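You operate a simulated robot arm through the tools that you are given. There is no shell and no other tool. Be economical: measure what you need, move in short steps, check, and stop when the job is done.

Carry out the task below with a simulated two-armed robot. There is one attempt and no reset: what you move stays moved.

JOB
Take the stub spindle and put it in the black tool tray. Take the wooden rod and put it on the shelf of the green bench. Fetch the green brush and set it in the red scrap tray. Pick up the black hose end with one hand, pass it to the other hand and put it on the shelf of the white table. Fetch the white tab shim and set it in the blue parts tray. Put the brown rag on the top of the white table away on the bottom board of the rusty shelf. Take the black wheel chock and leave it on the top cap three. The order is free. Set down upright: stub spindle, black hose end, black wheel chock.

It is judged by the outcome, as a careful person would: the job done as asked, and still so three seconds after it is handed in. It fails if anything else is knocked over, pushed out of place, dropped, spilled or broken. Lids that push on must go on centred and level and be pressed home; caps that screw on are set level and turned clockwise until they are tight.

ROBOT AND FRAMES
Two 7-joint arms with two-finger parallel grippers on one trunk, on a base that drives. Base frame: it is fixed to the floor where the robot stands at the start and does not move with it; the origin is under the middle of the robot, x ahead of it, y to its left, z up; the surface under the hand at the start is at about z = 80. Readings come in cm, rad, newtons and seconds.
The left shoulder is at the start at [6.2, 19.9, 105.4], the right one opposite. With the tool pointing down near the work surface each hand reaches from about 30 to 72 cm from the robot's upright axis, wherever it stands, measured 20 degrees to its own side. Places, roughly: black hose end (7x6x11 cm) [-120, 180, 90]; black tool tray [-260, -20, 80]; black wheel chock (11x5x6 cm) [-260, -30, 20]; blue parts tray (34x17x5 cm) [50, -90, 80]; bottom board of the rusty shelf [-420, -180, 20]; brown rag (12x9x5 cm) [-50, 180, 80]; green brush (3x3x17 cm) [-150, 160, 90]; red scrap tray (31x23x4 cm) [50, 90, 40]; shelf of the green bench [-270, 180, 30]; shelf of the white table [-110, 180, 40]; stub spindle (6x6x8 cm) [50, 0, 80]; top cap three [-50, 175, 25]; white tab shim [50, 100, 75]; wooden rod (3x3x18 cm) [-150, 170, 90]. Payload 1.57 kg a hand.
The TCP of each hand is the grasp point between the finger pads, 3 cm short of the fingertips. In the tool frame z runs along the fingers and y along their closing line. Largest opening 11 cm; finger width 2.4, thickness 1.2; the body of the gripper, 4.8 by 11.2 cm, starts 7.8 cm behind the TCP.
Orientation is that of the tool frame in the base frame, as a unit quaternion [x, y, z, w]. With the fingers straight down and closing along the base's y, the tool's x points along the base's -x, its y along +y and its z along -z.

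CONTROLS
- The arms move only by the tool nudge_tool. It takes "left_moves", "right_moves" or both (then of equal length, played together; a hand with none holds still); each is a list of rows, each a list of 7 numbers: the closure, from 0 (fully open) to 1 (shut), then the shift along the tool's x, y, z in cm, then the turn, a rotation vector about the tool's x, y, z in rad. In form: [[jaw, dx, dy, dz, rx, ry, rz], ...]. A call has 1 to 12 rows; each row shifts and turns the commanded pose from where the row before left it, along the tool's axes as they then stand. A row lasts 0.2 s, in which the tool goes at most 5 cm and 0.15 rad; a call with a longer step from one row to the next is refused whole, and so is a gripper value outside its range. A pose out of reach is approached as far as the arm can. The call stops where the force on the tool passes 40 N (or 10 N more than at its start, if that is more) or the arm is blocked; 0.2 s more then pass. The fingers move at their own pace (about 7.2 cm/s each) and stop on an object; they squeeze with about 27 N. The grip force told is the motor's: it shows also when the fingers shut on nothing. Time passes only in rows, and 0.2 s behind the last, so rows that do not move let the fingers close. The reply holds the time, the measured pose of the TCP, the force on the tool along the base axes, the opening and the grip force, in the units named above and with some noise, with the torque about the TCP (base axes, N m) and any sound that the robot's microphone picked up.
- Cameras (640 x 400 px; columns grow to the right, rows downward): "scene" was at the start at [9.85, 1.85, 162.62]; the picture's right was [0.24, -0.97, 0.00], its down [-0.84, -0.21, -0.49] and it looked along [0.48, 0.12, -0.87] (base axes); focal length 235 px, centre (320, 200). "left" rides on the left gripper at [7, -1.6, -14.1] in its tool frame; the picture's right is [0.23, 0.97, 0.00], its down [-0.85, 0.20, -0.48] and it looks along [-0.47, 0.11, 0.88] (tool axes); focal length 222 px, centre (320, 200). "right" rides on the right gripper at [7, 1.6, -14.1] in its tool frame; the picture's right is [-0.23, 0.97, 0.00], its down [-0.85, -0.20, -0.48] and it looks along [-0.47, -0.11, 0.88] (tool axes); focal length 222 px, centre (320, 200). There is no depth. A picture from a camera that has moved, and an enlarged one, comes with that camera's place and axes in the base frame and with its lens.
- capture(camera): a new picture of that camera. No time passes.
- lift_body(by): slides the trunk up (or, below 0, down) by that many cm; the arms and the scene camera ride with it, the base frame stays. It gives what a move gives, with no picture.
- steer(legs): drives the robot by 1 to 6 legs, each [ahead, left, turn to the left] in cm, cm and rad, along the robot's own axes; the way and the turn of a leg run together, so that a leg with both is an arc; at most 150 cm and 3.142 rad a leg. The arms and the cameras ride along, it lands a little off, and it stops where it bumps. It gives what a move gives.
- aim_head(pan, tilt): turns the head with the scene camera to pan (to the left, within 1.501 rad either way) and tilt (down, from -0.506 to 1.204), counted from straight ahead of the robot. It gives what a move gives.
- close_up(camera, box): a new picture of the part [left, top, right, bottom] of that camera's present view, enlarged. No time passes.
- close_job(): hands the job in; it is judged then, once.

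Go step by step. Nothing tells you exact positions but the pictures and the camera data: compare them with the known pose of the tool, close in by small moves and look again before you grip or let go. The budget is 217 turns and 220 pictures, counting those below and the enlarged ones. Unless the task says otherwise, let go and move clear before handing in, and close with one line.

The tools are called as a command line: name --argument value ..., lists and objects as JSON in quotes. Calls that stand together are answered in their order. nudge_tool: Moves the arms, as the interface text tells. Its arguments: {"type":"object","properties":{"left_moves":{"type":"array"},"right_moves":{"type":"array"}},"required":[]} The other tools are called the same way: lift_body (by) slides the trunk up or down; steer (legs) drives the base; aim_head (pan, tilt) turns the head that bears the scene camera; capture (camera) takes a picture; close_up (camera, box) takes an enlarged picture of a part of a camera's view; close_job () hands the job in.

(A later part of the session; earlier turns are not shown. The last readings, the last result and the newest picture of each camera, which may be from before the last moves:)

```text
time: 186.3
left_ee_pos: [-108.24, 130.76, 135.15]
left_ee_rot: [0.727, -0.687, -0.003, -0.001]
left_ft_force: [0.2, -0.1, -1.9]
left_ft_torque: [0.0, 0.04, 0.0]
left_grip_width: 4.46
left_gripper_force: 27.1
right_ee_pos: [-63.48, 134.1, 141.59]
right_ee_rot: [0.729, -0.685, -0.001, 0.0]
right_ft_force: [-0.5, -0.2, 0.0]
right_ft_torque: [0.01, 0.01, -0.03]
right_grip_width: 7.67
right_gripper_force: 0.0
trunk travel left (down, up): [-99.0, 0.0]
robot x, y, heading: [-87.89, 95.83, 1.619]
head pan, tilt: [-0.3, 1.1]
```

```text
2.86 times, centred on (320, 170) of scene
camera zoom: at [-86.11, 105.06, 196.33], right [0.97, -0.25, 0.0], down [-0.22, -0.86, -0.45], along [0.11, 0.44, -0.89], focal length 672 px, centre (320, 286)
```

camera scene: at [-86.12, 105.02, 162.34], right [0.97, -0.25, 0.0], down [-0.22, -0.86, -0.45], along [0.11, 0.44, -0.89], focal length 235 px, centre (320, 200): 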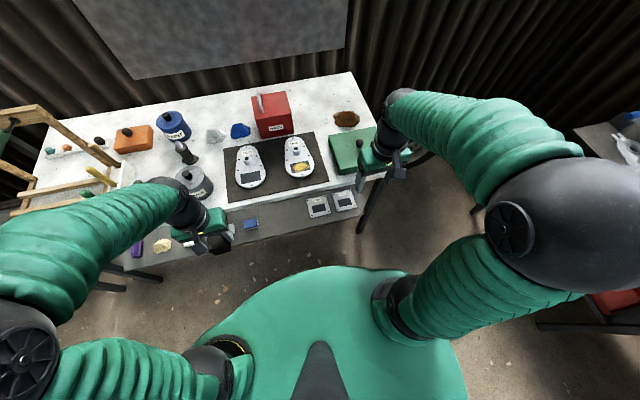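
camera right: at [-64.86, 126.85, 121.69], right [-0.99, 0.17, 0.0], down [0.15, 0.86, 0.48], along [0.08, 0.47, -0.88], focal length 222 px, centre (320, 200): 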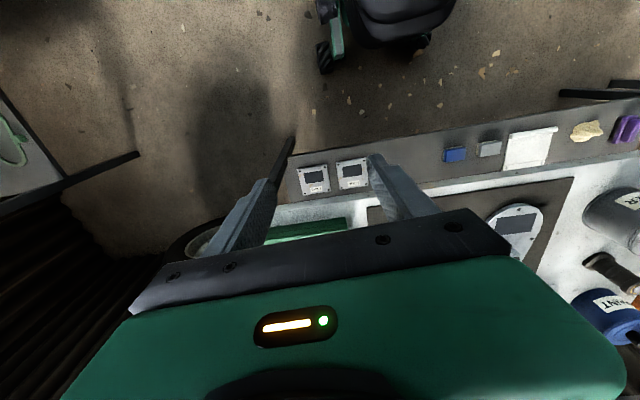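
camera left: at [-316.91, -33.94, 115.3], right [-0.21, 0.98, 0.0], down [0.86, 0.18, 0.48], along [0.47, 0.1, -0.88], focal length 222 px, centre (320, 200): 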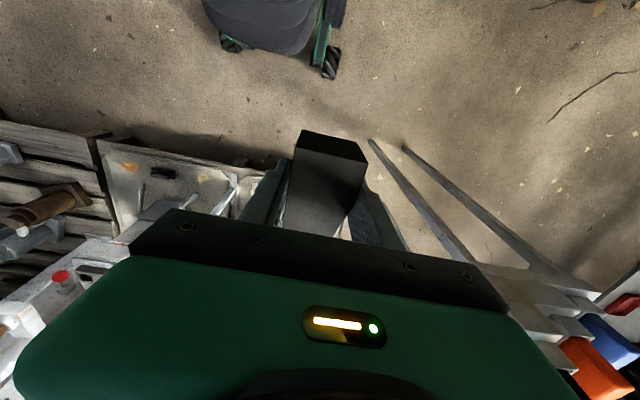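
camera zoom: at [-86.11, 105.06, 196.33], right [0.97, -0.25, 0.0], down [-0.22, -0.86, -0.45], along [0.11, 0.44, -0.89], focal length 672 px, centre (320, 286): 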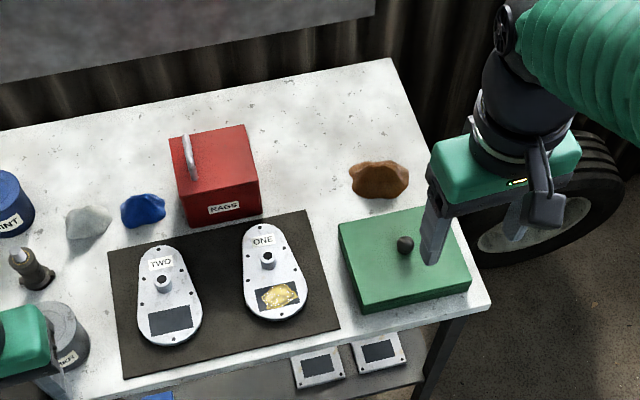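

Top cap THREE is the right-hand plate on the white table's shelf at about (-55.5, 164.7, ~30). I'll shift right, back off a bit, and lower the trunk to reach under the table top.

steer --legs '[[-8, -48, -0.05]]'

lift_body --by -40

lift_body --by -40

capture --camera "left"

capture --camera "scene"

```text
time: 189.2
left_ee_pos: [-57.63, 124.88, 135.19]
left_ee_rot: [0.711, -0.703, -0.002, -0.001]
left_ft_force: [0.5, 0.3, -0.8]
left_ft_torque: [0.04, 0.0, -0.02]
left_grip_width: 4.47
left_gripper_force: 26.8
right_ee_pos: [-13.06, 126.14, 141.56]
right_ee_rot: [0.712, -0.702, 0.0, 0.0]
right_ft_force: [0.2, -0.3, 0.3]
right_ft_torque: [-0.01, -0.02, 0.02]
right_grip_width: 7.7
right_gripper_force: 0.0
trunk travel left (down, up): [-99.0, 0.0]
robot x, y, heading: [-38.56, 89.2, 1.576]
head pan, tilt: [-0.3, 1.1]
```

```text
time: 193.1
left_ee_pos: [-57.44, 124.68, 95.02]
left_ee_rot: [0.711, -0.704, -0.004, -0.002]
left_ft_force: [-0.1, -0.9, -2.2]
left_ft_torque: [-0.03, 0.01, -0.03]
left_grip_width: 4.47
left_gripper_force: 27.0
right_ee_pos: [-12.81, 125.89, 101.66]
right_ee_rot: [0.712, -0.702, -0.002, -0.001]
right_ft_force: [-0.7, 0.7, -0.5]
right_ft_torque: [0.0, -0.01, -0.01]
right_grip_width: 7.7
right_gripper_force: 0.1
trunk travel left (down, up): [-59.0, 40.0]
robot x, y, heading: [-38.32, 88.89, 1.577]
head pan, tilt: [-0.3, 1.1]
```

```text
time: 196.9
left_ee_pos: [-57.58, 124.69, 55.21]
left_ee_rot: [0.711, -0.704, -0.003, -0.001]
left_ft_force: [0.5, 0.4, -1.6]
left_ft_torque: [-0.03, -0.05, 0.01]
left_grip_width: 4.46
left_gripper_force: 27.1
right_ee_pos: [-12.78, 125.81, 61.65]
right_ee_rot: [0.712, -0.702, -0.001, 0.0]
right_ft_force: [0.0, 0.3, 0.1]
right_ft_torque: [0.0, 0.01, -0.02]
right_grip_width: 7.71
right_gripper_force: 0.0
trunk travel left (down, up): [-19.0, 80.0]
robot x, y, heading: [-38.58, 89.24, 1.572]
head pan, tilt: [-0.3, 1.1]
```

```text
129 pictures are left
camera left: at [-55.71, 117.41, 69.32], right [-0.97, -0.24, 0.0], down [-0.21, 0.85, 0.48], along [-0.12, 0.47, -0.87], focal length 222 px, centre (320, 200)
```

left: 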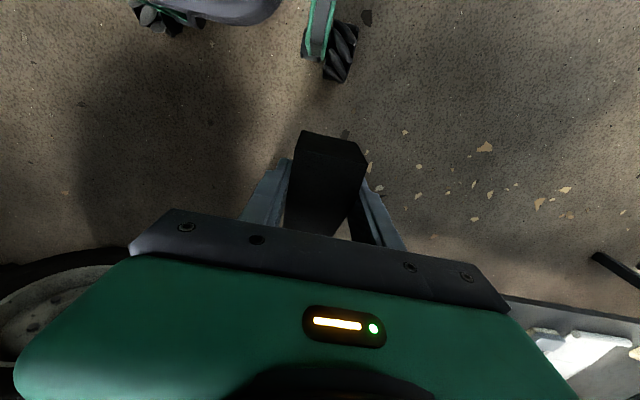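

```text
128 pictures are left
camera scene: at [-36.55, 98.05, 116.34], right [0.96, -0.29, 0.0], down [-0.26, -0.85, -0.45], along [0.13, 0.43, -0.89], focal length 235 px, centre (320, 200)
```

scene: 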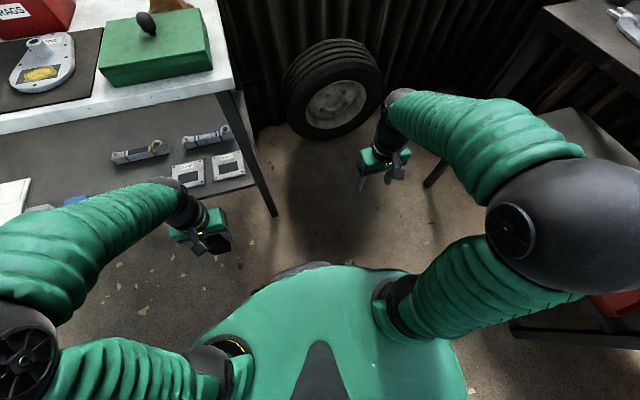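

THREE refines to about (-56, 160, z≈39), under a top whose front edge is y≈147. I'm lowering further and bringing the hand in at low height.

nudge_tool --left_moves '[[1, 0, 0, -4, 0, 0, 0], [1, 0, 0, -4, 0, 0, 0], [1, 0, 0, -3, 0, 0, 0]]'

lift_body --by -18

aim_head --pan 0.3 --tilt 0.7

capture --camera "scene"

```text
time: 197.7
left_ee_pos: [-57.49, 124.63, 66.2]
left_ee_rot: [0.711, -0.703, -0.003, -0.002]
left_ft_force: [0.1, -0.1, -1.7]
left_ft_torque: [0.0, -0.02, -0.01]
left_grip_width: 4.48
left_gripper_force: 27.4
right_ee_pos: [-12.87, 125.84, 61.6]
right_ee_rot: [0.711, -0.703, -0.002, 0.0]
right_ft_force: [0.5, 0.2, 0.3]
right_ft_torque: [-0.01, 0.0, 0.0]
right_grip_width: 7.7
right_gripper_force: 0.0
trunk travel left (down, up): [-19.0, 80.0]
robot x, y, heading: [-38.42, 88.88, 1.575]
head pan, tilt: [-0.3, 1.1]
```

```text
time: 199.7
left_ee_pos: [-57.55, 124.61, 48.24]
left_ee_rot: [0.711, -0.703, -0.003, -0.002]
left_ft_force: [-0.1, -0.5, -1.6]
left_ft_torque: [-0.01, -0.03, 0.02]
left_grip_width: 4.5
left_gripper_force: 27.7
right_ee_pos: [-12.82, 125.77, 43.59]
right_ee_rot: [0.712, -0.702, -0.002, 0.0]
right_ft_force: [0.0, 0.0, -0.7]
right_ft_torque: [-0.02, 0.0, -0.03]
right_grip_width: 7.72
right_gripper_force: 0.0
trunk travel left (down, up): [-1.0, 98.0]
robot x, y, heading: [-38.48, 88.93, 1.579]
head pan, tilt: [-0.3, 1.1]
```

```text
time: 200.7
left_ee_pos: [-57.67, 124.57, 48.29]
left_ee_rot: [0.711, -0.703, -0.003, -0.003]
left_ft_force: [0.1, 0.0, -0.7]
left_ft_torque: [0.02, 0.01, 0.01]
left_grip_width: 4.46
left_gripper_force: 26.7
right_ee_pos: [-12.98, 125.83, 43.71]
right_ee_rot: [0.712, -0.702, -0.001, -0.001]
right_ft_force: [0.9, 0.2, -0.4]
right_ft_torque: [0.01, 0.0, -0.02]
right_grip_width: 7.7
right_gripper_force: 0.1
trunk travel left (down, up): [-1.0, 98.0]
robot x, y, heading: [-38.49, 88.93, 1.576]
head pan, tilt: [0.3, 0.7]
```

```text
127 pictures are left
camera scene: at [-40.94, 100.09, 101.33], right [0.95, 0.3, 0.0], down [0.19, -0.62, -0.76], along [-0.23, 0.73, -0.65], focal length 235 px, centre (320, 200)
```

scene: 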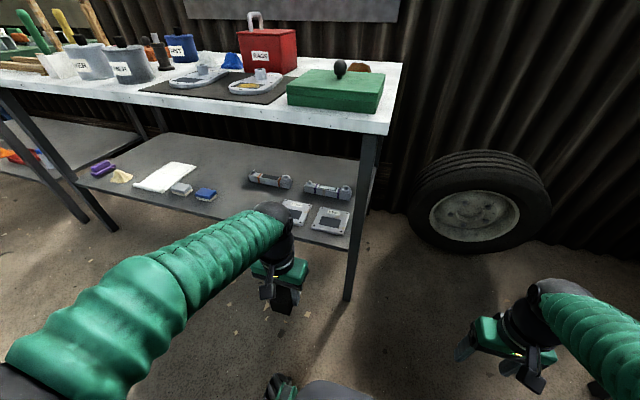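

steer --legs '[[13, -1.7, 0]]'

nudge_tool --left_moves '[[1, -4, 0, 0.3, 0, 0, 0], [1, -4, 0, 0.2, 0, 0, 0], [1, -3, 0, 0, 0, 0, 0], [1, 0, 0, 0, 0, 0, 0]]'

capture --camera "scene"

capture --camera "left"

```text
time: 202.0
left_ee_pos: [-55.91, 137.55, 48.26]
left_ee_rot: [0.711, -0.703, -0.003, -0.003]
left_ft_force: [0.7, -0.4, -2.0]
left_ft_torque: [-0.04, 0.0, 0.0]
left_grip_width: 4.47
left_gripper_force: 27.1
right_ee_pos: [-11.3, 138.68, 43.61]
right_ee_rot: [0.712, -0.702, -0.002, -0.002]
right_ft_force: [-0.1, -0.1, 0.4]
right_ft_torque: [-0.04, 0.02, -0.01]
right_grip_width: 7.73
right_gripper_force: 0.1
trunk travel left (down, up): [-1.0, 98.0]
robot x, y, heading: [-36.84, 101.65, 1.573]
head pan, tilt: [0.3, 0.7]
```

```text
time: 203.0
left_ee_pos: [-56.01, 148.31, 47.73]
left_ee_rot: [0.711, -0.703, -0.004, -0.001]
left_ft_force: [0.6, 0.5, -2.1]
left_ft_torque: [-0.04, 0.01, 0.0]
left_grip_width: 4.48
left_gripper_force: 27.1
right_ee_pos: [-11.28, 138.79, 43.64]
right_ee_rot: [0.712, -0.702, -0.001, 0.0]
right_ft_force: [-0.2, 0.8, -0.5]
right_ft_torque: [0.03, 0.01, 0.01]
right_grip_width: 7.7
right_gripper_force: 0.1
trunk travel left (down, up): [-1.0, 98.0]
robot x, y, heading: [-36.79, 102.06, 1.578]
head pan, tilt: [0.3, 0.7]
```

```text
126 pictures are left
camera scene: at [-39.32, 113.08, 101.32], right [0.95, 0.3, 0.0], down [0.19, -0.62, -0.76], along [-0.23, 0.73, -0.65], focal length 235 px, centre (320, 200)
```

scene: 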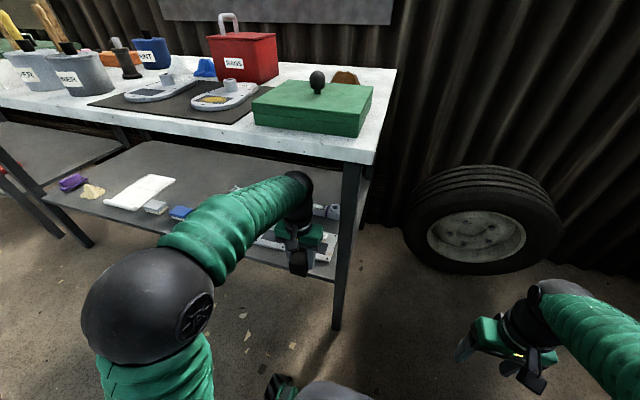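

```text
125 pictures are left
camera left: at [-54.22, 141.19, 61.8], right [-0.97, -0.24, 0.0], down [-0.21, 0.85, 0.48], along [-0.12, 0.47, -0.87], focal length 222 px, centre (320, 200)
```

left: 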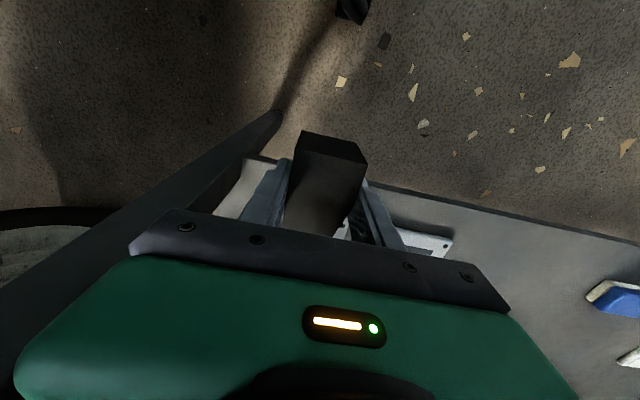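

nudge_tool --left_moves '[[1, -3.5, 0, 0, 0, 0, 0], [1, -3.5, 0, 0, 0, 0, 0], [1, -2.7, 0, 0, 0, 0, 0], [1, 0, 0, 0, 0, 0, 0]]'

capture --camera "left"

close_up --camera "scene" --box '[230, 150, 390, 290]'

```text
time: 204.0
left_ee_pos: [-56.35, 158.17, 47.93]
left_ee_rot: [0.71, -0.704, -0.003, -0.002]
left_ft_force: [-0.3, 0.4, -1.0]
left_ft_torque: [0.0, 0.0, 0.01]
left_grip_width: 4.47
left_gripper_force: 27.1
right_ee_pos: [-11.21, 138.81, 43.61]
right_ee_rot: [0.712, -0.702, -0.002, -0.001]
right_ft_force: [-0.4, 0.2, -0.2]
right_ft_torque: [0.01, 0.02, -0.04]
right_grip_width: 7.69
right_gripper_force: 0.1
trunk travel left (down, up): [-1.0, 98.0]
robot x, y, heading: [-36.86, 101.71, 1.578]
head pan, tilt: [0.3, 0.7]
```

```text
124 pictures are left
camera left: at [-54.53, 150.95, 61.98], right [-0.97, -0.24, 0.0], down [-0.21, 0.85, 0.48], along [-0.12, 0.47, -0.88], focal length 222 px, centre (320, 200)
```

left: 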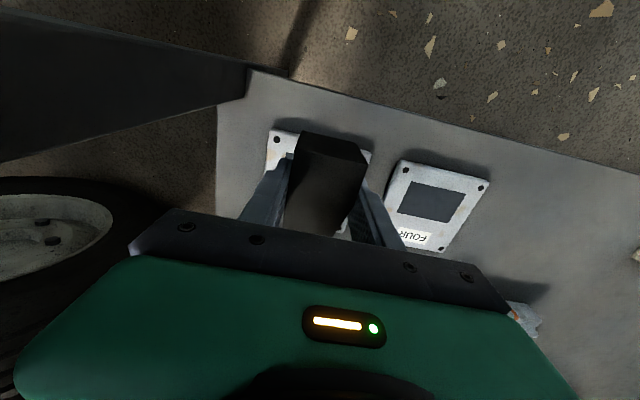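

```text
2.86 times, centred on (310, 220) of scene
camera zoom: at [-39.32, 113.12, 101.32], right [0.95, 0.3, 0.0], down [0.19, -0.62, -0.76], along [-0.23, 0.73, -0.65], focal length 672 px, centre (349, 143)
```

zoom: 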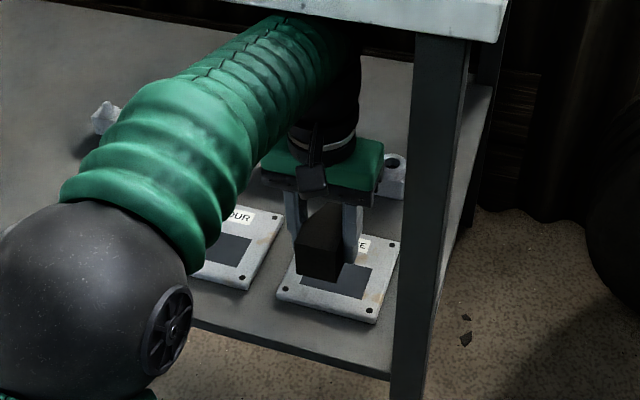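

The chock hangs right over THREE; I'm moving 1.2 cm further in and lowering to contact.

nudge_tool --left_moves '[[1, -1.2, 0, 1, 0, 0, 0], [1, 0, 0, 1, 0, 0, 0], [1, 0, 0, 0.5, 0, 0, 0], [1, 0, 0, 0.4, 0, 0, 0], [1, 0, 0, 0, 0, 0, 0]]'

close_up --camera "scene" --box '[260, 180, 380, 280]'

```text
time: 205.2
left_ee_pos: [-56.29, 159.51, 44.97]
left_ee_rot: [0.711, -0.703, -0.003, -0.002]
left_ft_force: [-0.7, -0.5, -0.9]
left_ft_torque: [-0.05, -0.03, 0.01]
left_grip_width: 4.46
left_gripper_force: 27.3
right_ee_pos: [-11.28, 138.68, 43.63]
right_ee_rot: [0.712, -0.702, -0.002, -0.001]
right_ft_force: [0.4, -0.4, -0.1]
right_ft_torque: [-0.04, -0.03, -0.04]
right_grip_width: 7.7
right_gripper_force: 0.1
trunk travel left (down, up): [-1.0, 98.0]
robot x, y, heading: [-36.75, 101.76, 1.573]
head pan, tilt: [0.3, 0.7]
```

```text
4.00 times, centred on (320, 230) of scene
camera zoom: at [-39.32, 113.12, 101.32], right [0.95, 0.3, 0.0], down [0.19, -0.62, -0.76], along [-0.23, 0.73, -0.65], focal length 940 px, centre (320, 80)
```

zoom: 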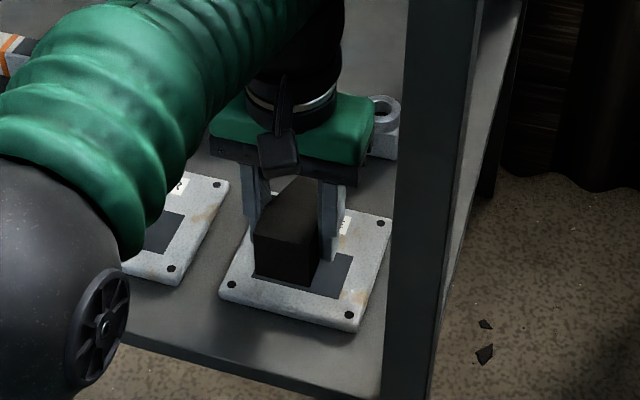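

nudge_tool --left_moves '[[1, 0, -0.7, 0.3, 0, 0, 0], [1, 0, 0, 0.3, 0, 0, 0], [1, 0, 0, 0.3, 0, 0, 0], [1, 0, 0, 0.3, 0, 0, 0], [1, 0, 0, 0, 0, 0, 0]]'

close_up --camera "scene" --box '[260, 180, 380, 280]'

```text
time: 206.4
left_ee_pos: [-55.47, 159.45, 43.84]
left_ee_rot: [0.71, -0.704, -0.003, -0.001]
left_ft_force: [-0.7, 0.0, -1.2]
left_ft_torque: [-0.05, -0.04, 0.01]
left_grip_width: 4.47
left_gripper_force: 26.9
right_ee_pos: [-11.25, 138.78, 43.68]
right_ee_rot: [0.711, -0.703, -0.003, -0.001]
right_ft_force: [0.1, 0.4, -0.8]
right_ft_torque: [-0.02, -0.01, 0.01]
right_grip_width: 7.71
right_gripper_force: 0.0
trunk travel left (down, up): [-1.0, 98.0]
robot x, y, heading: [-37.1, 101.9, 1.58]
head pan, tilt: [0.3, 0.7]
```

```text
4.00 times, centred on (320, 230) of scene
camera zoom: at [-39.32, 113.12, 101.32], right [0.95, 0.3, 0.0], down [0.19, -0.62, -0.76], along [-0.23, 0.73, -0.65], focal length 940 px, centre (320, 80)
```

zoom: 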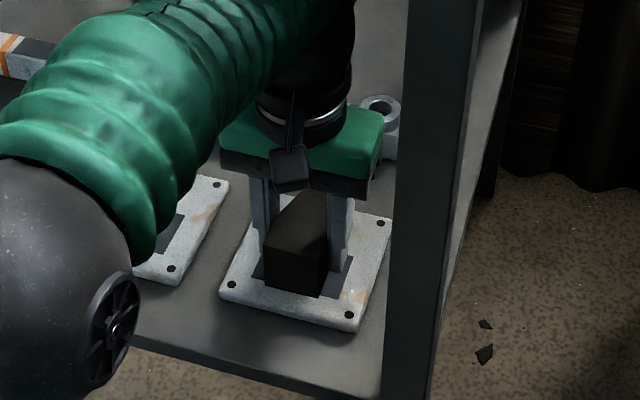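

nudge_tool --left_moves '[[1, -0.8, 0, 0.3, 0, 0, 0], [1, 0, 0, 0.3, 0, 0, 0], [1, 0, 0, 0.3, 0, 0, 0], [1, 0, 0, 0.3, 0, 0, 0], [1, 0, 0, 0.3, 0, 0, 0], [1, 0, 0, 0, 0, 0, 0]]'

close_up --camera "scene" --box '[260, 180, 380, 280]'

```text
time: 207.8
left_ee_pos: [-55.67, 160.22, 42.37]
left_ee_rot: [0.711, -0.703, -0.003, -0.002]
left_ft_force: [0.2, 0.3, -0.1]
left_ft_torque: [0.0, 0.02, 0.01]
left_grip_width: 4.48
left_gripper_force: 26.3
right_ee_pos: [-11.3, 138.78, 43.71]
right_ee_rot: [0.712, -0.702, -0.001, -0.001]
right_ft_force: [0.3, 0.7, 0.8]
right_ft_torque: [-0.05, 0.04, -0.02]
right_grip_width: 7.7
right_gripper_force: 0.0
trunk travel left (down, up): [-1.0, 98.0]
robot x, y, heading: [-36.79, 102.06, 1.574]
head pan, tilt: [0.3, 0.7]
```

```text
4.00 times, centred on (320, 230) of scene
camera zoom: at [-39.32, 113.12, 101.32], right [0.95, 0.3, 0.0], down [0.19, -0.62, -0.76], along [-0.23, 0.73, -0.65], focal length 940 px, centre (320, 80)
```

zoom: 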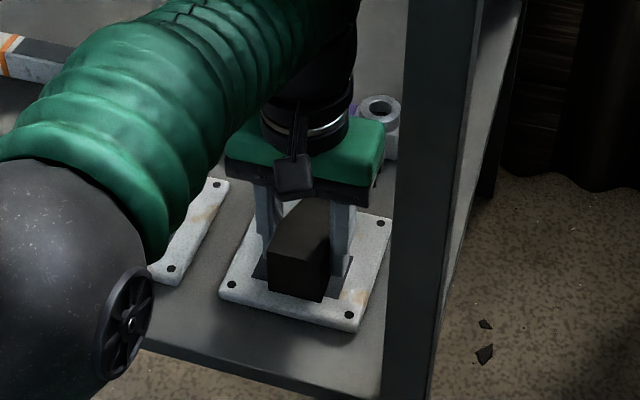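

nudge_tool --left_moves '[[1, 0, 0, 0.3, 0, 0, 0], [1, 0, 0, 0.3, 0, 0, 0], [1, 0, 0, 0.3, 0, 0, 0], [1, 0, 0, 0.3, 0, 0, 0], [1, 0, 0, 0.3, 0, 0, 0], [1, 0, 0, 0, 0, 0, 0]]'

close_up --camera "scene" --box '[260, 180, 380, 280]'

```text
time: 209.2
left_ee_pos: [-55.55, 160.32, 40.84]
left_ee_rot: [0.711, -0.703, -0.004, -0.003]
left_ft_force: [0.5, -0.3, -0.3]
left_ft_torque: [-0.01, 0.01, 0.0]
left_grip_width: 4.48
left_gripper_force: 26.7
right_ee_pos: [-11.22, 138.81, 43.74]
right_ee_rot: [0.712, -0.702, -0.002, -0.001]
right_ft_force: [-0.6, -0.2, 0.8]
right_ft_torque: [-0.03, -0.02, -0.01]
right_grip_width: 7.7
right_gripper_force: 0.0
trunk travel left (down, up): [-1.0, 98.0]
robot x, y, heading: [-37.1, 101.77, 1.579]
head pan, tilt: [0.3, 0.7]
```

```text
4.00 times, centred on (320, 230) of scene
camera zoom: at [-39.32, 113.12, 101.32], right [0.95, 0.3, 0.0], down [0.19, -0.62, -0.76], along [-0.23, 0.73, -0.65], focal length 940 px, centre (320, 80)
```

zoom: 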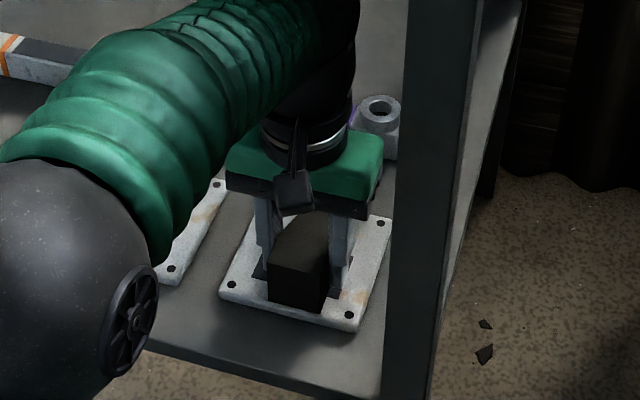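

nudge_tool --left_moves '[[1, 0, 0, -0.6, 0, 0, 0], [1, -1.0, 0, 0, 0, 0, 0], [1, 0, 0, 0.4, 0, 0, 0], [1, 0, 0, 0.4, 0, 0, 0], [1, 0, 0, 0.3, 0, 0, 0], [1, 0, 0, 0.3, 0, 0, 0], [1, 0, 0, 0.3, 0, 0, 0], [1, 0, 0, 0, 0, 0, 0]]'

close_up --camera "scene" --box '[260, 180, 380, 280]'

```text
time: 211.0
left_ee_pos: [-55.48, 161.22, 39.85]
left_ee_rot: [0.711, -0.703, -0.004, -0.002]
left_ft_force: [-1.1, 0.4, -1.0]
left_ft_torque: [0.03, 0.03, -0.01]
left_grip_width: 4.48
left_gripper_force: 27.1
right_ee_pos: [-11.31, 138.76, 43.74]
right_ee_rot: [0.712, -0.702, -0.002, -0.001]
right_ft_force: [0.4, 0.4, -0.3]
right_ft_torque: [-0.01, 0.0, 0.01]
right_grip_width: 7.7
right_gripper_force: 0.0
trunk travel left (down, up): [-1.0, 98.0]
robot x, y, heading: [-37.11, 101.56, 1.574]
head pan, tilt: [0.3, 0.7]
```

```text
4.00 times, centred on (320, 230) of scene
camera zoom: at [-39.31, 113.12, 101.32], right [0.95, 0.3, 0.0], down [0.19, -0.62, -0.76], along [-0.23, 0.73, -0.65], focal length 940 px, centre (320, 80)
```

zoom: 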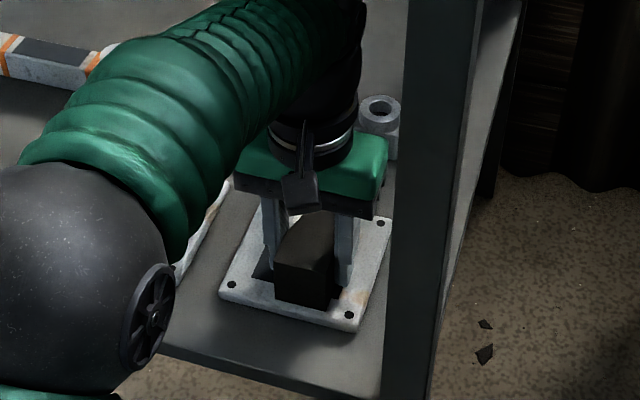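

close_up --camera "left" --box '[200, 60, 520, 260]'

```text
2.00 times, centred on (360, 160) of left
camera zoom: at [-53.65, 154.1, 53.86], right [-0.97, -0.24, 0.0], down [-0.21, 0.85, 0.48], along [-0.12, 0.47, -0.87], focal length 444 px, centre (240, 280)
```

zoom: 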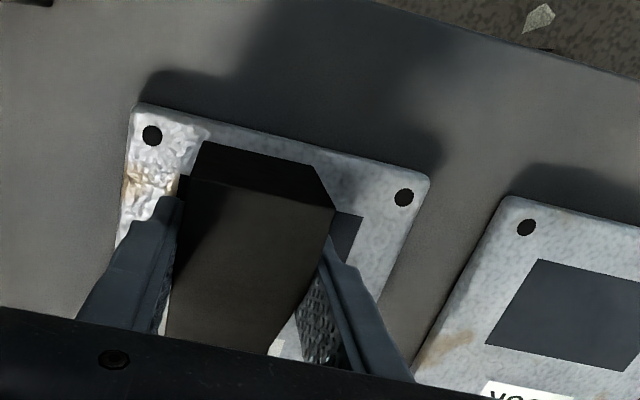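

nudge_tool --left_moves '[[1, -0.2, 0, 0.4, 0, 0, 0], [1, 0, 0, 0.4, 0, 0, 0], [1, 0, 0, 0.4, 0, 0, 0], [1, 0, 0, 0.4, 0, 0, 0], [1, 0, 0, 0.4, 0, 0, 0], [1, 0, 0, 0.4, 0, 0, 0], [1, 0, 0, 0.4, 0, 0, 0], [1, 0, 0, 0, 0, 0, 0]]'

close_up --camera "left" --box '[200, 60, 520, 260]'

close_up --camera "scene" --box '[260, 180, 380, 280]'

```text
time: 211.7
left_ee_pos: [-55.31, 161.74, 39.64]
left_ee_rot: [0.71, -0.704, -0.007, -0.006]
left_ft_force: [0.0, -10.7, 25.5]
left_ft_torque: [-0.59, -0.14, -0.03]
left_grip_width: 4.45
left_gripper_force: 26.6
right_ee_pos: [-11.09, 138.57, 43.67]
right_ee_rot: [0.712, -0.702, -0.003, -0.003]
right_ft_force: [-0.5, 0.3, 0.6]
right_ft_torque: [0.04, -0.03, 0.01]
right_grip_width: 7.71
right_gripper_force: 0.0
trunk travel left (down, up): [-1.0, 98.0]
robot x, y, heading: [-37.25, 101.79, 1.578]
head pan, tilt: [0.3, 0.7]
stopped in row 3 (left hand): the force on the tool passed its limit at 44 N (the readings are from after the stop); the commanded pose is now the measured one
```

```text
2.00 times, centred on (360, 160) of left
camera zoom: at [-53.63, 154.15, 53.68], right [-0.97, -0.24, 0.0], down [-0.21, 0.84, 0.49], along [-0.12, 0.48, -0.87], focal length 444 px, centre (240, 280)
```

zoom: 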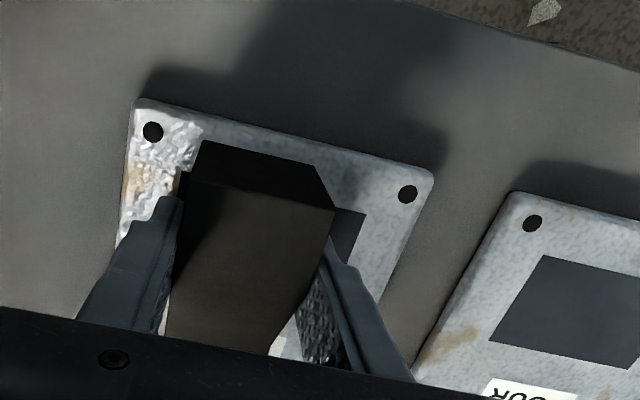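

```text
4.00 times, centred on (320, 230) of scene
camera zoom: at [-39.19, 112.67, 101.4], right [0.95, 0.3, 0.0], down [0.19, -0.61, -0.77], along [-0.23, 0.73, -0.64], focal length 940 px, centre (320, 80)
```

zoom: 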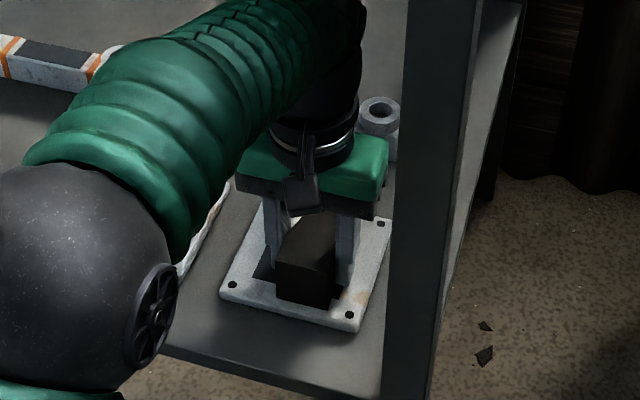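

Chock touches the plate. I'm opening, rising a little and backing out.

nudge_tool --left_moves '[[1, 0, 0, -0.15, 0, 0, 0], [0.8, 0, 0, 0, 0, 0, 0], [0.5, 0, 0, 0, 0, 0, 0], [0.3, 0, 0, 0, 0, 0, 0], [0.3, 0, 0, -2, 0, 0, 0], [0.3, 0, 0, -3, 0, 0, 0], [0.3, 0, 0, -3, 0, 0, 0], [0.3, 4, 0, 0, 0, 0, 0], [0.3, 4.5, 0, 0, 0, 0, 0], [0.3, 4.5, 0, 0, 0, 0, 0], [0.3, 4.5, 0, 0, 0, 0, 0], [0.3, 4.5, 0, 0, 0, 0, 0]]'

close_up --camera "scene" --box '[230, 150, 390, 290]'

```text
time: 214.3
left_ee_pos: [-55.41, 139.31, 47.05]
left_ee_rot: [0.711, -0.703, -0.005, -0.005]
left_ft_force: [-0.4, -0.7, 0.5]
left_ft_torque: [0.01, 0.02, -0.02]
left_grip_width: 7.69
left_gripper_force: 0.0
right_ee_pos: [-11.17, 138.74, 43.68]
right_ee_rot: [0.712, -0.702, -0.002, 0.0]
right_ft_force: [0.1, 0.7, 0.0]
right_ft_torque: [0.0, -0.04, 0.01]
right_grip_width: 7.73
right_gripper_force: 0.0
trunk travel left (down, up): [-1.0, 98.0]
robot x, y, heading: [-37.08, 101.82, 1.576]
head pan, tilt: [0.3, 0.7]
```

```text
2.86 times, centred on (310, 220) of scene
camera zoom: at [-39.3, 113.01, 101.33], right [0.95, 0.3, 0.0], down [0.19, -0.62, -0.76], along [-0.23, 0.73, -0.65], focal length 672 px, centre (349, 143)
```

zoom: 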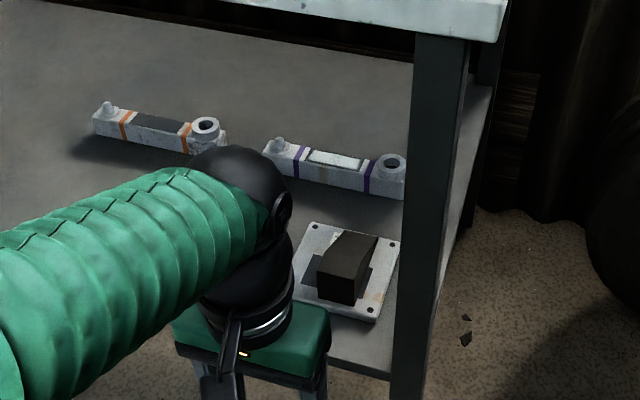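

The chock is in place. I'm backing off, raising the trunk, and looking at the hose end and the other things on the white table.

steer --legs '[[-14, 0, 0]]'

lift_body --by 40

lift_body --by 26

steer --legs '[[0, 62, 0]]'

aim_head --pan 0.2 --tilt 0.75

capture --camera "scene"

```text
time: 215.6
left_ee_pos: [-55.24, 125.53, 47.1]
left_ee_rot: [0.71, -0.704, -0.005, -0.004]
left_ft_force: [-0.5, 0.5, -0.2]
left_ft_torque: [0.02, -0.04, 0.0]
left_grip_width: 7.7
left_gripper_force: 0.1
right_ee_pos: [-11.12, 124.73, 43.57]
right_ee_rot: [0.712, -0.702, -0.002, -0.001]
right_ft_force: [-0.3, 0.1, 0.0]
right_ft_torque: [0.0, -0.01, -0.01]
right_grip_width: 7.7
right_gripper_force: 0.1
trunk travel left (down, up): [-1.0, 98.0]
robot x, y, heading: [-36.61, 87.95, 1.572]
head pan, tilt: [0.3, 0.7]
```

```text
time: 219.4
left_ee_pos: [-55.25, 125.52, 87.08]
left_ee_rot: [0.71, -0.704, -0.005, -0.005]
left_ft_force: [0.2, -0.3, -0.7]
left_ft_torque: [0.01, -0.01, -0.02]
left_grip_width: 7.69
left_gripper_force: 0.0
right_ee_pos: [-11.06, 124.97, 83.7]
right_ee_rot: [0.711, -0.703, -0.001, 0.0]
right_ft_force: [0.1, -0.1, -0.3]
right_ft_torque: [-0.01, 0.03, 0.04]
right_grip_width: 7.7
right_gripper_force: 0.0
trunk travel left (down, up): [-41.0, 58.0]
robot x, y, heading: [-36.91, 87.98, 1.569]
head pan, tilt: [0.3, 0.7]
```

```text
time: 222.1
left_ee_pos: [-55.22, 125.62, 113.22]
left_ee_rot: [0.71, -0.704, -0.006, -0.004]
left_ft_force: [0.9, -1.4, -0.9]
left_ft_torque: [0.0, 0.03, 0.02]
left_grip_width: 7.7
left_gripper_force: 0.1
right_ee_pos: [-11.11, 124.9, 109.62]
right_ee_rot: [0.711, -0.703, -0.002, 0.0]
right_ft_force: [-0.3, -0.7, -0.6]
right_ft_torque: [0.0, 0.02, 0.0]
right_grip_width: 7.7
right_gripper_force: 0.2
trunk travel left (down, up): [-67.0, 32.0]
robot x, y, heading: [-36.9, 87.98, 1.572]
head pan, tilt: [0.3, 0.7]
```

```text
time: 225.6
left_ee_pos: [-116.13, 124.92, 113.25]
left_ee_rot: [0.712, -0.703, -0.007, -0.003]
left_ft_force: [0.6, 0.3, -0.8]
left_ft_torque: [-0.02, 0.0, 0.0]
left_grip_width: 7.7
left_gripper_force: 0.0
right_ee_pos: [-71.98, 124.61, 109.57]
right_ee_rot: [0.714, -0.7, -0.002, 0.001]
right_ft_force: [0.2, -1.9, -0.6]
right_ft_torque: [0.0, 0.03, -0.01]
right_grip_width: 7.68
right_gripper_force: 0.1
trunk travel left (down, up): [-67.0, 32.0]
robot x, y, heading: [-97.8, 87.47, 1.584]
head pan, tilt: [0.3, 0.7]
```

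```text
time: 226.2
left_ee_pos: [-116.34, 124.85, 113.22]
left_ee_rot: [0.712, -0.702, -0.006, -0.005]
left_ft_force: [-0.3, 0.1, 0.0]
left_ft_torque: [-0.01, -0.02, -0.02]
left_grip_width: 7.68
left_gripper_force: 0.1
right_ee_pos: [-72.31, 124.59, 109.63]
right_ee_rot: [0.714, -0.7, -0.001, 0.0]
right_ft_force: [-0.2, 0.8, -0.2]
right_ft_torque: [-0.02, 0.01, -0.01]
right_grip_width: 7.7
right_gripper_force: 0.0
trunk travel left (down, up): [-67.0, 32.0]
robot x, y, heading: [-97.61, 87.32, 1.583]
head pan, tilt: [0.201, 0.75]
```

```text
113 pictures are left
camera scene: at [-99.37, 98.8, 166.91], right [0.98, 0.21, 0.0], down [0.14, -0.67, -0.73], along [-0.15, 0.71, -0.68], focal length 235 px, centre (320, 200)
```

scene: 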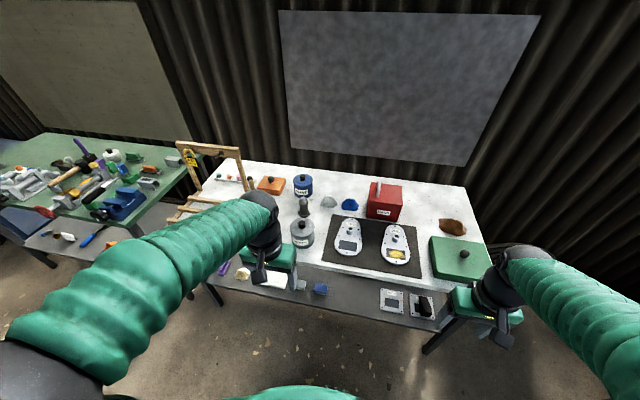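

close_up --camera "scene" --box '[160, 140, 480, 340]'

close_up --camera "scene" --box '[260, 160, 360, 250]'

```text
2.00 times, centred on (320, 240) of scene
camera zoom: at [-99.37, 98.8, 166.91], right [0.98, 0.21, 0.0], down [0.14, -0.67, -0.73], along [-0.15, 0.71, -0.68], focal length 470 px, centre (320, 120)
```

zoom: 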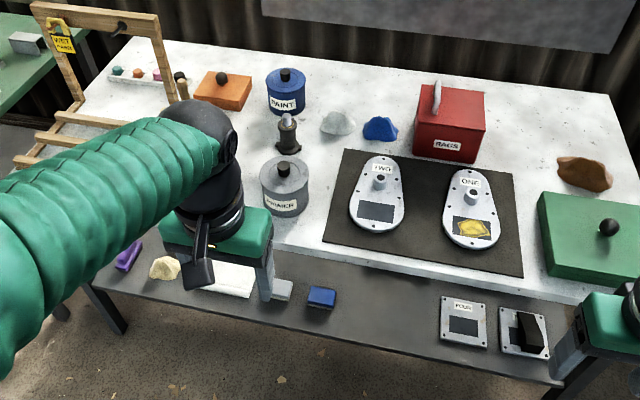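

```text
4.44 times, centred on (310, 205) of scene
camera zoom: at [-99.37, 98.8, 166.91], right [0.98, 0.21, 0.0], down [0.14, -0.67, -0.73], along [-0.15, 0.71, -0.68], focal length 1045 px, centre (364, 178)
```

zoom: 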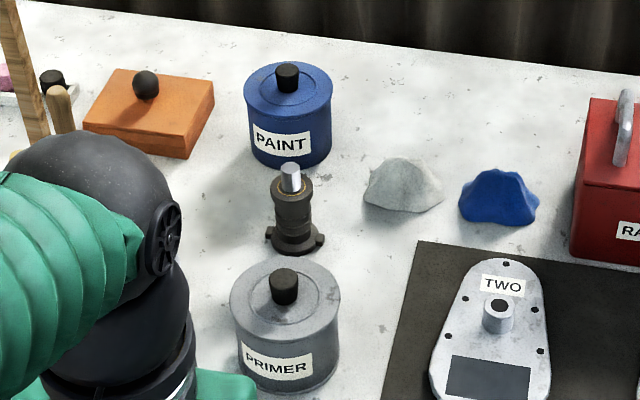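

The hose end stands between the PAINT and PRIMER tins at about (-124, 176.7), its top near z=92. I'm driving up to the table and reaching over it from above.

steer --legs '[[20, 6.5, -0.012]]'

nudge_tool --left_moves '[[0.3, -4, 0, 0, 0, 0, 0], [0.3, -4.5, 0, 0, 0, 0, 0], [0.3, -4.5, 0, 0, 0, 0, 0], [0.3, -4.5, 0, 1, 0, 0, 0], [0.3, -4.5, 0, 1, 0, 0, 0], [0.3, 0, 0, 0, 0, 0, 0]]'

capture --camera "left"

```text
time: 227.9
left_ee_pos: [-122.68, 144.47, 113.23]
left_ee_rot: [0.71, -0.704, -0.006, -0.006]
left_ft_force: [-1.6, -0.2, -0.3]
left_ft_torque: [0.0, 0.0, 0.01]
left_grip_width: 7.7
left_gripper_force: 0.1
right_ee_pos: [-78.61, 143.75, 109.64]
right_ee_rot: [0.711, -0.703, -0.003, -0.001]
right_ft_force: [-0.2, 0.4, 0.0]
right_ft_torque: [-0.03, 0.04, 0.01]
right_grip_width: 7.7
right_gripper_force: 0.1
trunk travel left (down, up): [-67.0, 32.0]
robot x, y, heading: [-104.65, 106.73, 1.572]
head pan, tilt: [0.201, 0.75]
```

```text
time: 229.3
left_ee_pos: [-123.26, 166.45, 111.67]
left_ee_rot: [0.71, -0.704, -0.007, -0.005]
left_ft_force: [0.2, -0.7, -0.3]
left_ft_torque: [0.03, 0.0, 0.02]
left_grip_width: 7.69
left_gripper_force: 0.2
right_ee_pos: [-78.79, 143.84, 109.81]
right_ee_rot: [0.711, -0.703, -0.003, 0.0]
right_ft_force: [-0.3, -0.7, 0.0]
right_ft_torque: [0.0, -0.02, 0.01]
right_grip_width: 7.69
right_gripper_force: 0.0
trunk travel left (down, up): [-67.0, 32.0]
robot x, y, heading: [-104.67, 107.25, 1.577]
head pan, tilt: [0.201, 0.75]
```

```text
110 pictures are left
camera left: at [-121.45, 159.18, 125.67], right [-0.97, -0.24, 0.0], down [-0.21, 0.85, 0.49], along [-0.11, 0.48, -0.87], focal length 222 px, centre (320, 200)
```

left: 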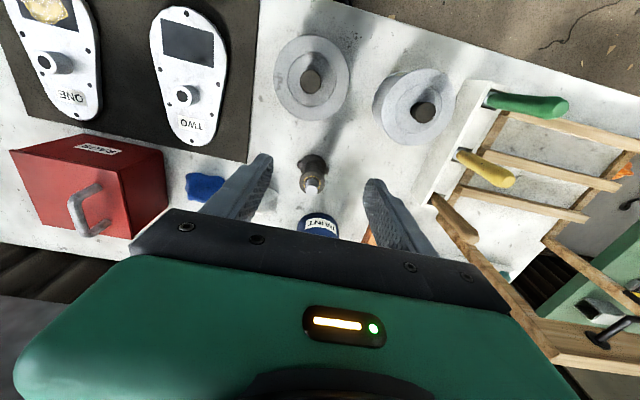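

nudge_tool --left_moves '[[0.3, -3, 0.2, 2, 0, 0, 0], [0.3, -3, 0.2, 3, 0, 0, 0], [0.3, -2.8, 0, 3, 0, 0, 0], [0.3, 0, 0, 3, 0, 0, 0], [0.3, 0, 0, 0, 0, 0, 0]]'

close_up --camera "left" --box '[200, 80, 440, 230]'

```text
time: 230.5
left_ee_pos: [-123.61, 175.03, 100.37]
left_ee_rot: [0.71, -0.704, -0.005, -0.004]
left_ft_force: [-0.3, -0.1, -0.4]
left_ft_torque: [0.0, 0.03, -0.01]
left_grip_width: 7.72
left_gripper_force: 0.1
left hand out of reach, approached as far as the arm can: row 3
right_ee_pos: [-78.67, 144.07, 109.52]
right_ee_rot: [0.711, -0.703, -0.002, -0.001]
right_ft_force: [0.9, 0.5, 1.0]
right_ft_torque: [0.01, -0.01, 0.03]
right_grip_width: 7.72
right_gripper_force: 0.0
trunk travel left (down, up): [-67.0, 32.0]
robot x, y, heading: [-104.56, 107.32, 1.571]
head pan, tilt: [0.201, 0.75]
```

```text
2.67 times, centred on (320, 155) of left
camera zoom: at [-121.77, 167.56, 114.47], right [-0.97, -0.24, 0.0], down [-0.21, 0.85, 0.49], along [-0.11, 0.48, -0.87], focal length 592 px, centre (320, 320)
```

zoom: 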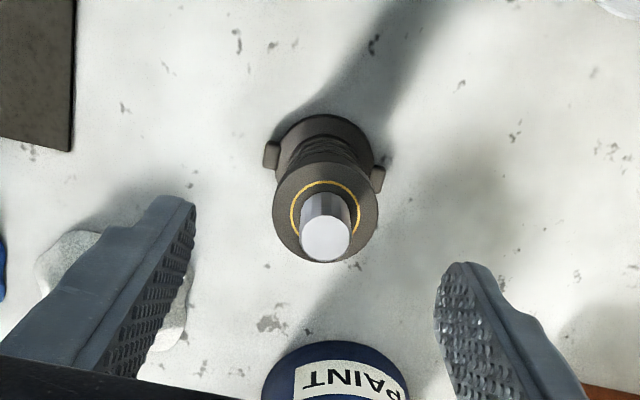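

nudge_tool --left_moves '[[0.3, -0.6, 0.2, 3, 0, 0, 0], [0.3, 0, 0, 3, 0, 0, 0], [0.3, 0, 0, 2.5, 0, 0, 0], [0.3, 0, 0, 1.5, 0, 0, 0], [0.3, 0, 0, 0, 0, 0, 0]]'

close_up --camera "left" --box '[200, 80, 440, 230]'

close_up --camera "scene" --box '[230, 180, 380, 280]'

```text
time: 231.7
left_ee_pos: [-123.95, 175.65, 90.6]
left_ee_rot: [0.71, -0.704, -0.006, -0.005]
left_ft_force: [0.6, 0.2, 1.0]
left_ft_torque: [0.02, -0.04, 0.0]
left_grip_width: 7.68
left_gripper_force: 0.0
right_ee_pos: [-78.61, 144.09, 109.78]
right_ee_rot: [0.712, -0.703, -0.001, -0.001]
right_ft_force: [0.3, -0.1, -0.4]
right_ft_torque: [0.02, -0.01, 0.04]
right_grip_width: 7.68
right_gripper_force: 0.1
trunk travel left (down, up): [-67.0, 32.0]
robot x, y, heading: [-104.23, 107.24, 1.575]
head pan, tilt: [0.201, 0.75]
```

```text
2.67 times, centred on (320, 155) of left
camera zoom: at [-122.21, 168.31, 104.6], right [-0.97, -0.24, 0.0], down [-0.21, 0.85, 0.49], along [-0.11, 0.48, -0.87], focal length 592 px, centre (320, 320)
```

zoom: 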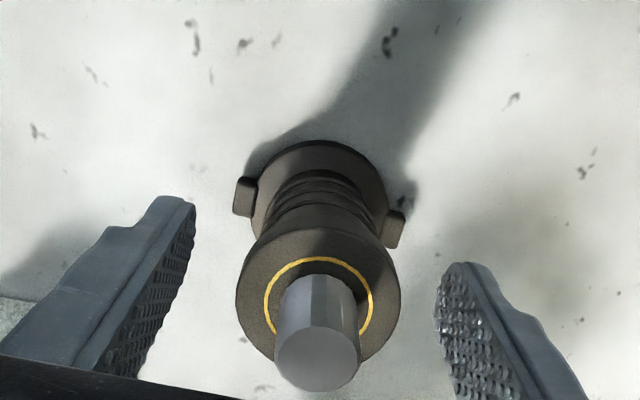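

```text
4.00 times, centred on (305, 230) of scene
camera zoom: at [-105.98, 118.58, 166.9], right [0.98, 0.2, 0.0], down [0.14, -0.67, -0.73], along [-0.15, 0.71, -0.68], focal length 940 px, centre (380, 80)
```

zoom: 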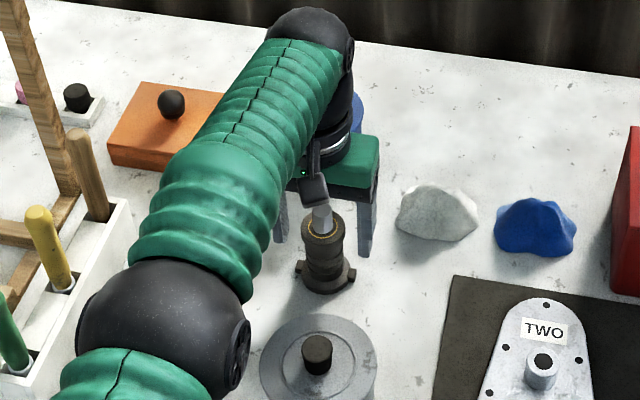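

nudge_tool --left_moves '[[0.3, -0.1, 0, 0.6, 0, 0, 0], [0.6, 0, 0, 0, 0, 0, 0], [1, 0, 0, 0, 0, 0, 0], [1, 0, 0, 0, 0, 0, 0], [1, 0, 0, 0, 0, 0, 0]]'

close_up --camera "left" --box '[200, 80, 440, 230]'

```text
time: 232.9
left_ee_pos: [-123.94, 175.78, 89.88]
left_ee_rot: [0.71, -0.704, -0.005, -0.004]
left_ft_force: [-0.2, -0.2, 0.2]
left_ft_torque: [-0.03, 0.01, 0.0]
left_grip_width: 4.52
left_gripper_force: 27.5
right_ee_pos: [-78.76, 144.0, 109.71]
right_ee_rot: [0.712, -0.703, -0.001, -0.001]
right_ft_force: [-0.3, 1.1, 0.6]
right_ft_torque: [-0.01, 0.05, 0.0]
right_grip_width: 7.7
right_gripper_force: 0.2
trunk travel left (down, up): [-67.0, 32.0]
robot x, y, heading: [-104.47, 107.16, 1.575]
head pan, tilt: [0.201, 0.75]
```

```text
2.67 times, centred on (320, 155) of left
camera zoom: at [-122.2, 168.4, 104.01], right [-0.97, -0.24, 0.0], down [-0.21, 0.85, 0.49], along [-0.11, 0.48, -0.87], focal length 592 px, centre (320, 320)
```

zoom: 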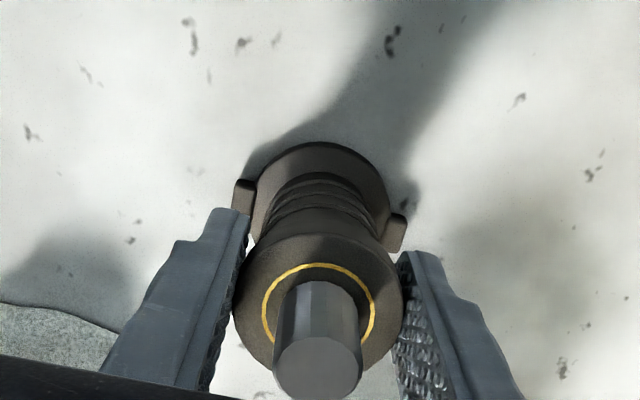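

Gripped on the collar. I'm raising with the trunk, then drawing it back toward me.

lift_body --by 20

nudge_tool --left_moves '[[1, 3, 0, 0, 0, 0, 0], [1, 4.5, 0, 0, 0, 0, 0], [1, 4.5, 0, 0, 0, 0, 0], [1, 4.5, -1, 0, 0, 0, 0], [1, 4, -2, 0, 0, 0, 0], [1, 0, 0, 0, 0, 0, 0]]'

steer --legs '[[-28, 0, 0]]'

capture --camera "left"

```text
time: 235.0
left_ee_pos: [-124.0, 175.74, 109.87]
left_ee_rot: [0.71, -0.704, -0.005, -0.004]
left_ft_force: [0.2, -0.5, -2.0]
left_ft_torque: [0.02, 0.02, 0.01]
left_grip_width: 4.51
left_gripper_force: 26.6
right_ee_pos: [-78.69, 144.06, 129.59]
right_ee_rot: [0.711, -0.703, -0.002, -0.001]
right_ft_force: [0.6, 0.2, -0.5]
right_ft_torque: [0.0, 0.02, -0.01]
right_grip_width: 7.72
right_gripper_force: 0.1
trunk travel left (down, up): [-87.0, 12.0]
robot x, y, heading: [-104.36, 107.34, 1.575]
head pan, tilt: [0.201, 0.75]
```

```text
time: 236.4
left_ee_pos: [-121.11, 155.41, 109.4]
left_ee_rot: [0.71, -0.704, -0.006, -0.004]
left_ft_force: [-0.4, -0.6, -2.4]
left_ft_torque: [-0.03, 0.01, 0.0]
left_grip_width: 4.5
left_gripper_force: 27.0
right_ee_pos: [-78.73, 144.06, 129.68]
right_ee_rot: [0.712, -0.703, -0.002, -0.001]
right_ft_force: [-0.4, 0.1, 0.1]
right_ft_torque: [0.03, -0.03, 0.0]
right_grip_width: 7.71
right_gripper_force: 0.0
trunk travel left (down, up): [-87.0, 12.0]
robot x, y, heading: [-104.46, 107.09, 1.572]
head pan, tilt: [0.201, 0.75]
```

```text
time: 238.4
left_ee_pos: [-121.23, 128.27, 109.28]
left_ee_rot: [0.71, -0.704, -0.004, -0.003]
left_ft_force: [0.3, 0.3, -1.3]
left_ft_torque: [0.0, 0.02, 0.03]
left_grip_width: 4.52
left_gripper_force: 27.1
right_ee_pos: [-78.62, 117.16, 129.58]
right_ee_rot: [0.712, -0.702, -0.001, 0.001]
right_ft_force: [-0.5, 0.8, 0.0]
right_ft_torque: [-0.02, 0.02, 0.01]
right_grip_width: 7.71
right_gripper_force: 0.0
trunk travel left (down, up): [-87.0, 12.0]
robot x, y, heading: [-104.21, 79.71, 1.573]
head pan, tilt: [0.201, 0.75]
```

```text
105 pictures are left
camera left: at [-119.42, 121.01, 123.42], right [-0.97, -0.24, 0.0], down [-0.21, 0.85, 0.49], along [-0.12, 0.47, -0.87], focal length 222 px, centre (320, 200)
```

left: 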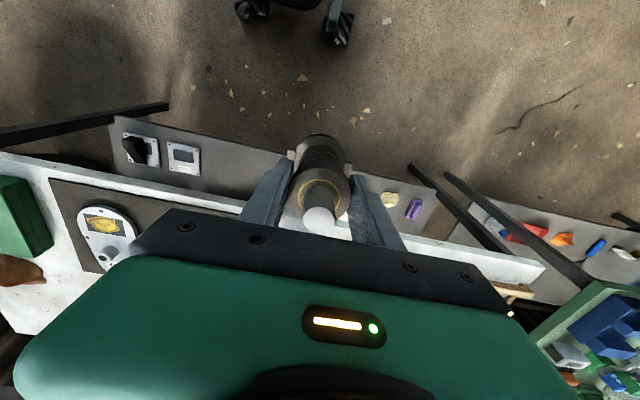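

Now the hand-over. I'll bring the left hand to the middle and turn it a quarter so its camera points outward, while pitching the right hand up.

nudge_tool --left_moves '[[1, -2.5, -3, 0, 0, 0, 0], [1, -2.5, -3, 0, 0, 0, 0], [1, -2.5, -3, 0, 0, 0, 0], [1, 0, -3, 0, 0, 0, 0], [1, 0, 0, 0, 0, 0, 0.145], [1, 0, 0, 0, 0, 0, 0.145], [1, 0, 0, 0, 0, 0, 0.145], [1, 0, 0, 0, 0, 0, 0.145], [1, 0, 0, 0, 0, 0, 0.145], [1, 0, 0, 0, 0, 0, 0.145], [1, 0, 0, 0, 0, 0, 0.145], [1, 0, 0, 0, 0, 0, 0.145]]' --right_moves '[[0.27, 0, 0, 0, 0, -0.13, 0], [0.27, 0, 0, 0, 0, -0.13, 0], [0.27, 0, 0, 0, 0, -0.13, 0], [0.27, 0, 0, 0, 0, -0.13, 0], [0.27, 0, 0, 0, 0, -0.13, 0], [0.27, 0, 0, 0, 0, -0.13, 0], [0.27, 0, 0, 0, 0, -0.13, 0], [0.27, 0, 0, 0, 0, 0, 0], [0.27, 0, 0, 0, 0, 0, 0], [0.27, 0, 0, 0, 0, 0, 0], [0.27, 0, 0, 0, 0, 0, 0], [0.27, 0, 0, 0, 0, 0, 0]]'

```text
time: 241.0
left_ee_pos: [-109.19, 135.22, 109.72]
left_ee_rot: [-0.209, 0.978, 0.007, 0.0]
left_ft_force: [0.2, 0.5, -0.9]
left_ft_torque: [-0.01, 0.01, 0.01]
left_grip_width: 4.51
left_gripper_force: 27.2
right_ee_pos: [-75.99, 123.36, 134.55]
right_ee_rot: [0.648, -0.635, -0.304, -0.292]
right_ft_force: [-0.1, 0.6, -0.5]
right_ft_torque: [0.01, 0.0, -0.01]
right_grip_width: 8.02
right_gripper_force: 0.1
right hand out of reach, approached as far as the arm can: row 4, 5, 6, 7
trunk travel left (down, up): [-87.0, 12.0]
robot x, y, heading: [-104.39, 79.64, 1.576]
head pan, tilt: [0.201, 0.75]
```

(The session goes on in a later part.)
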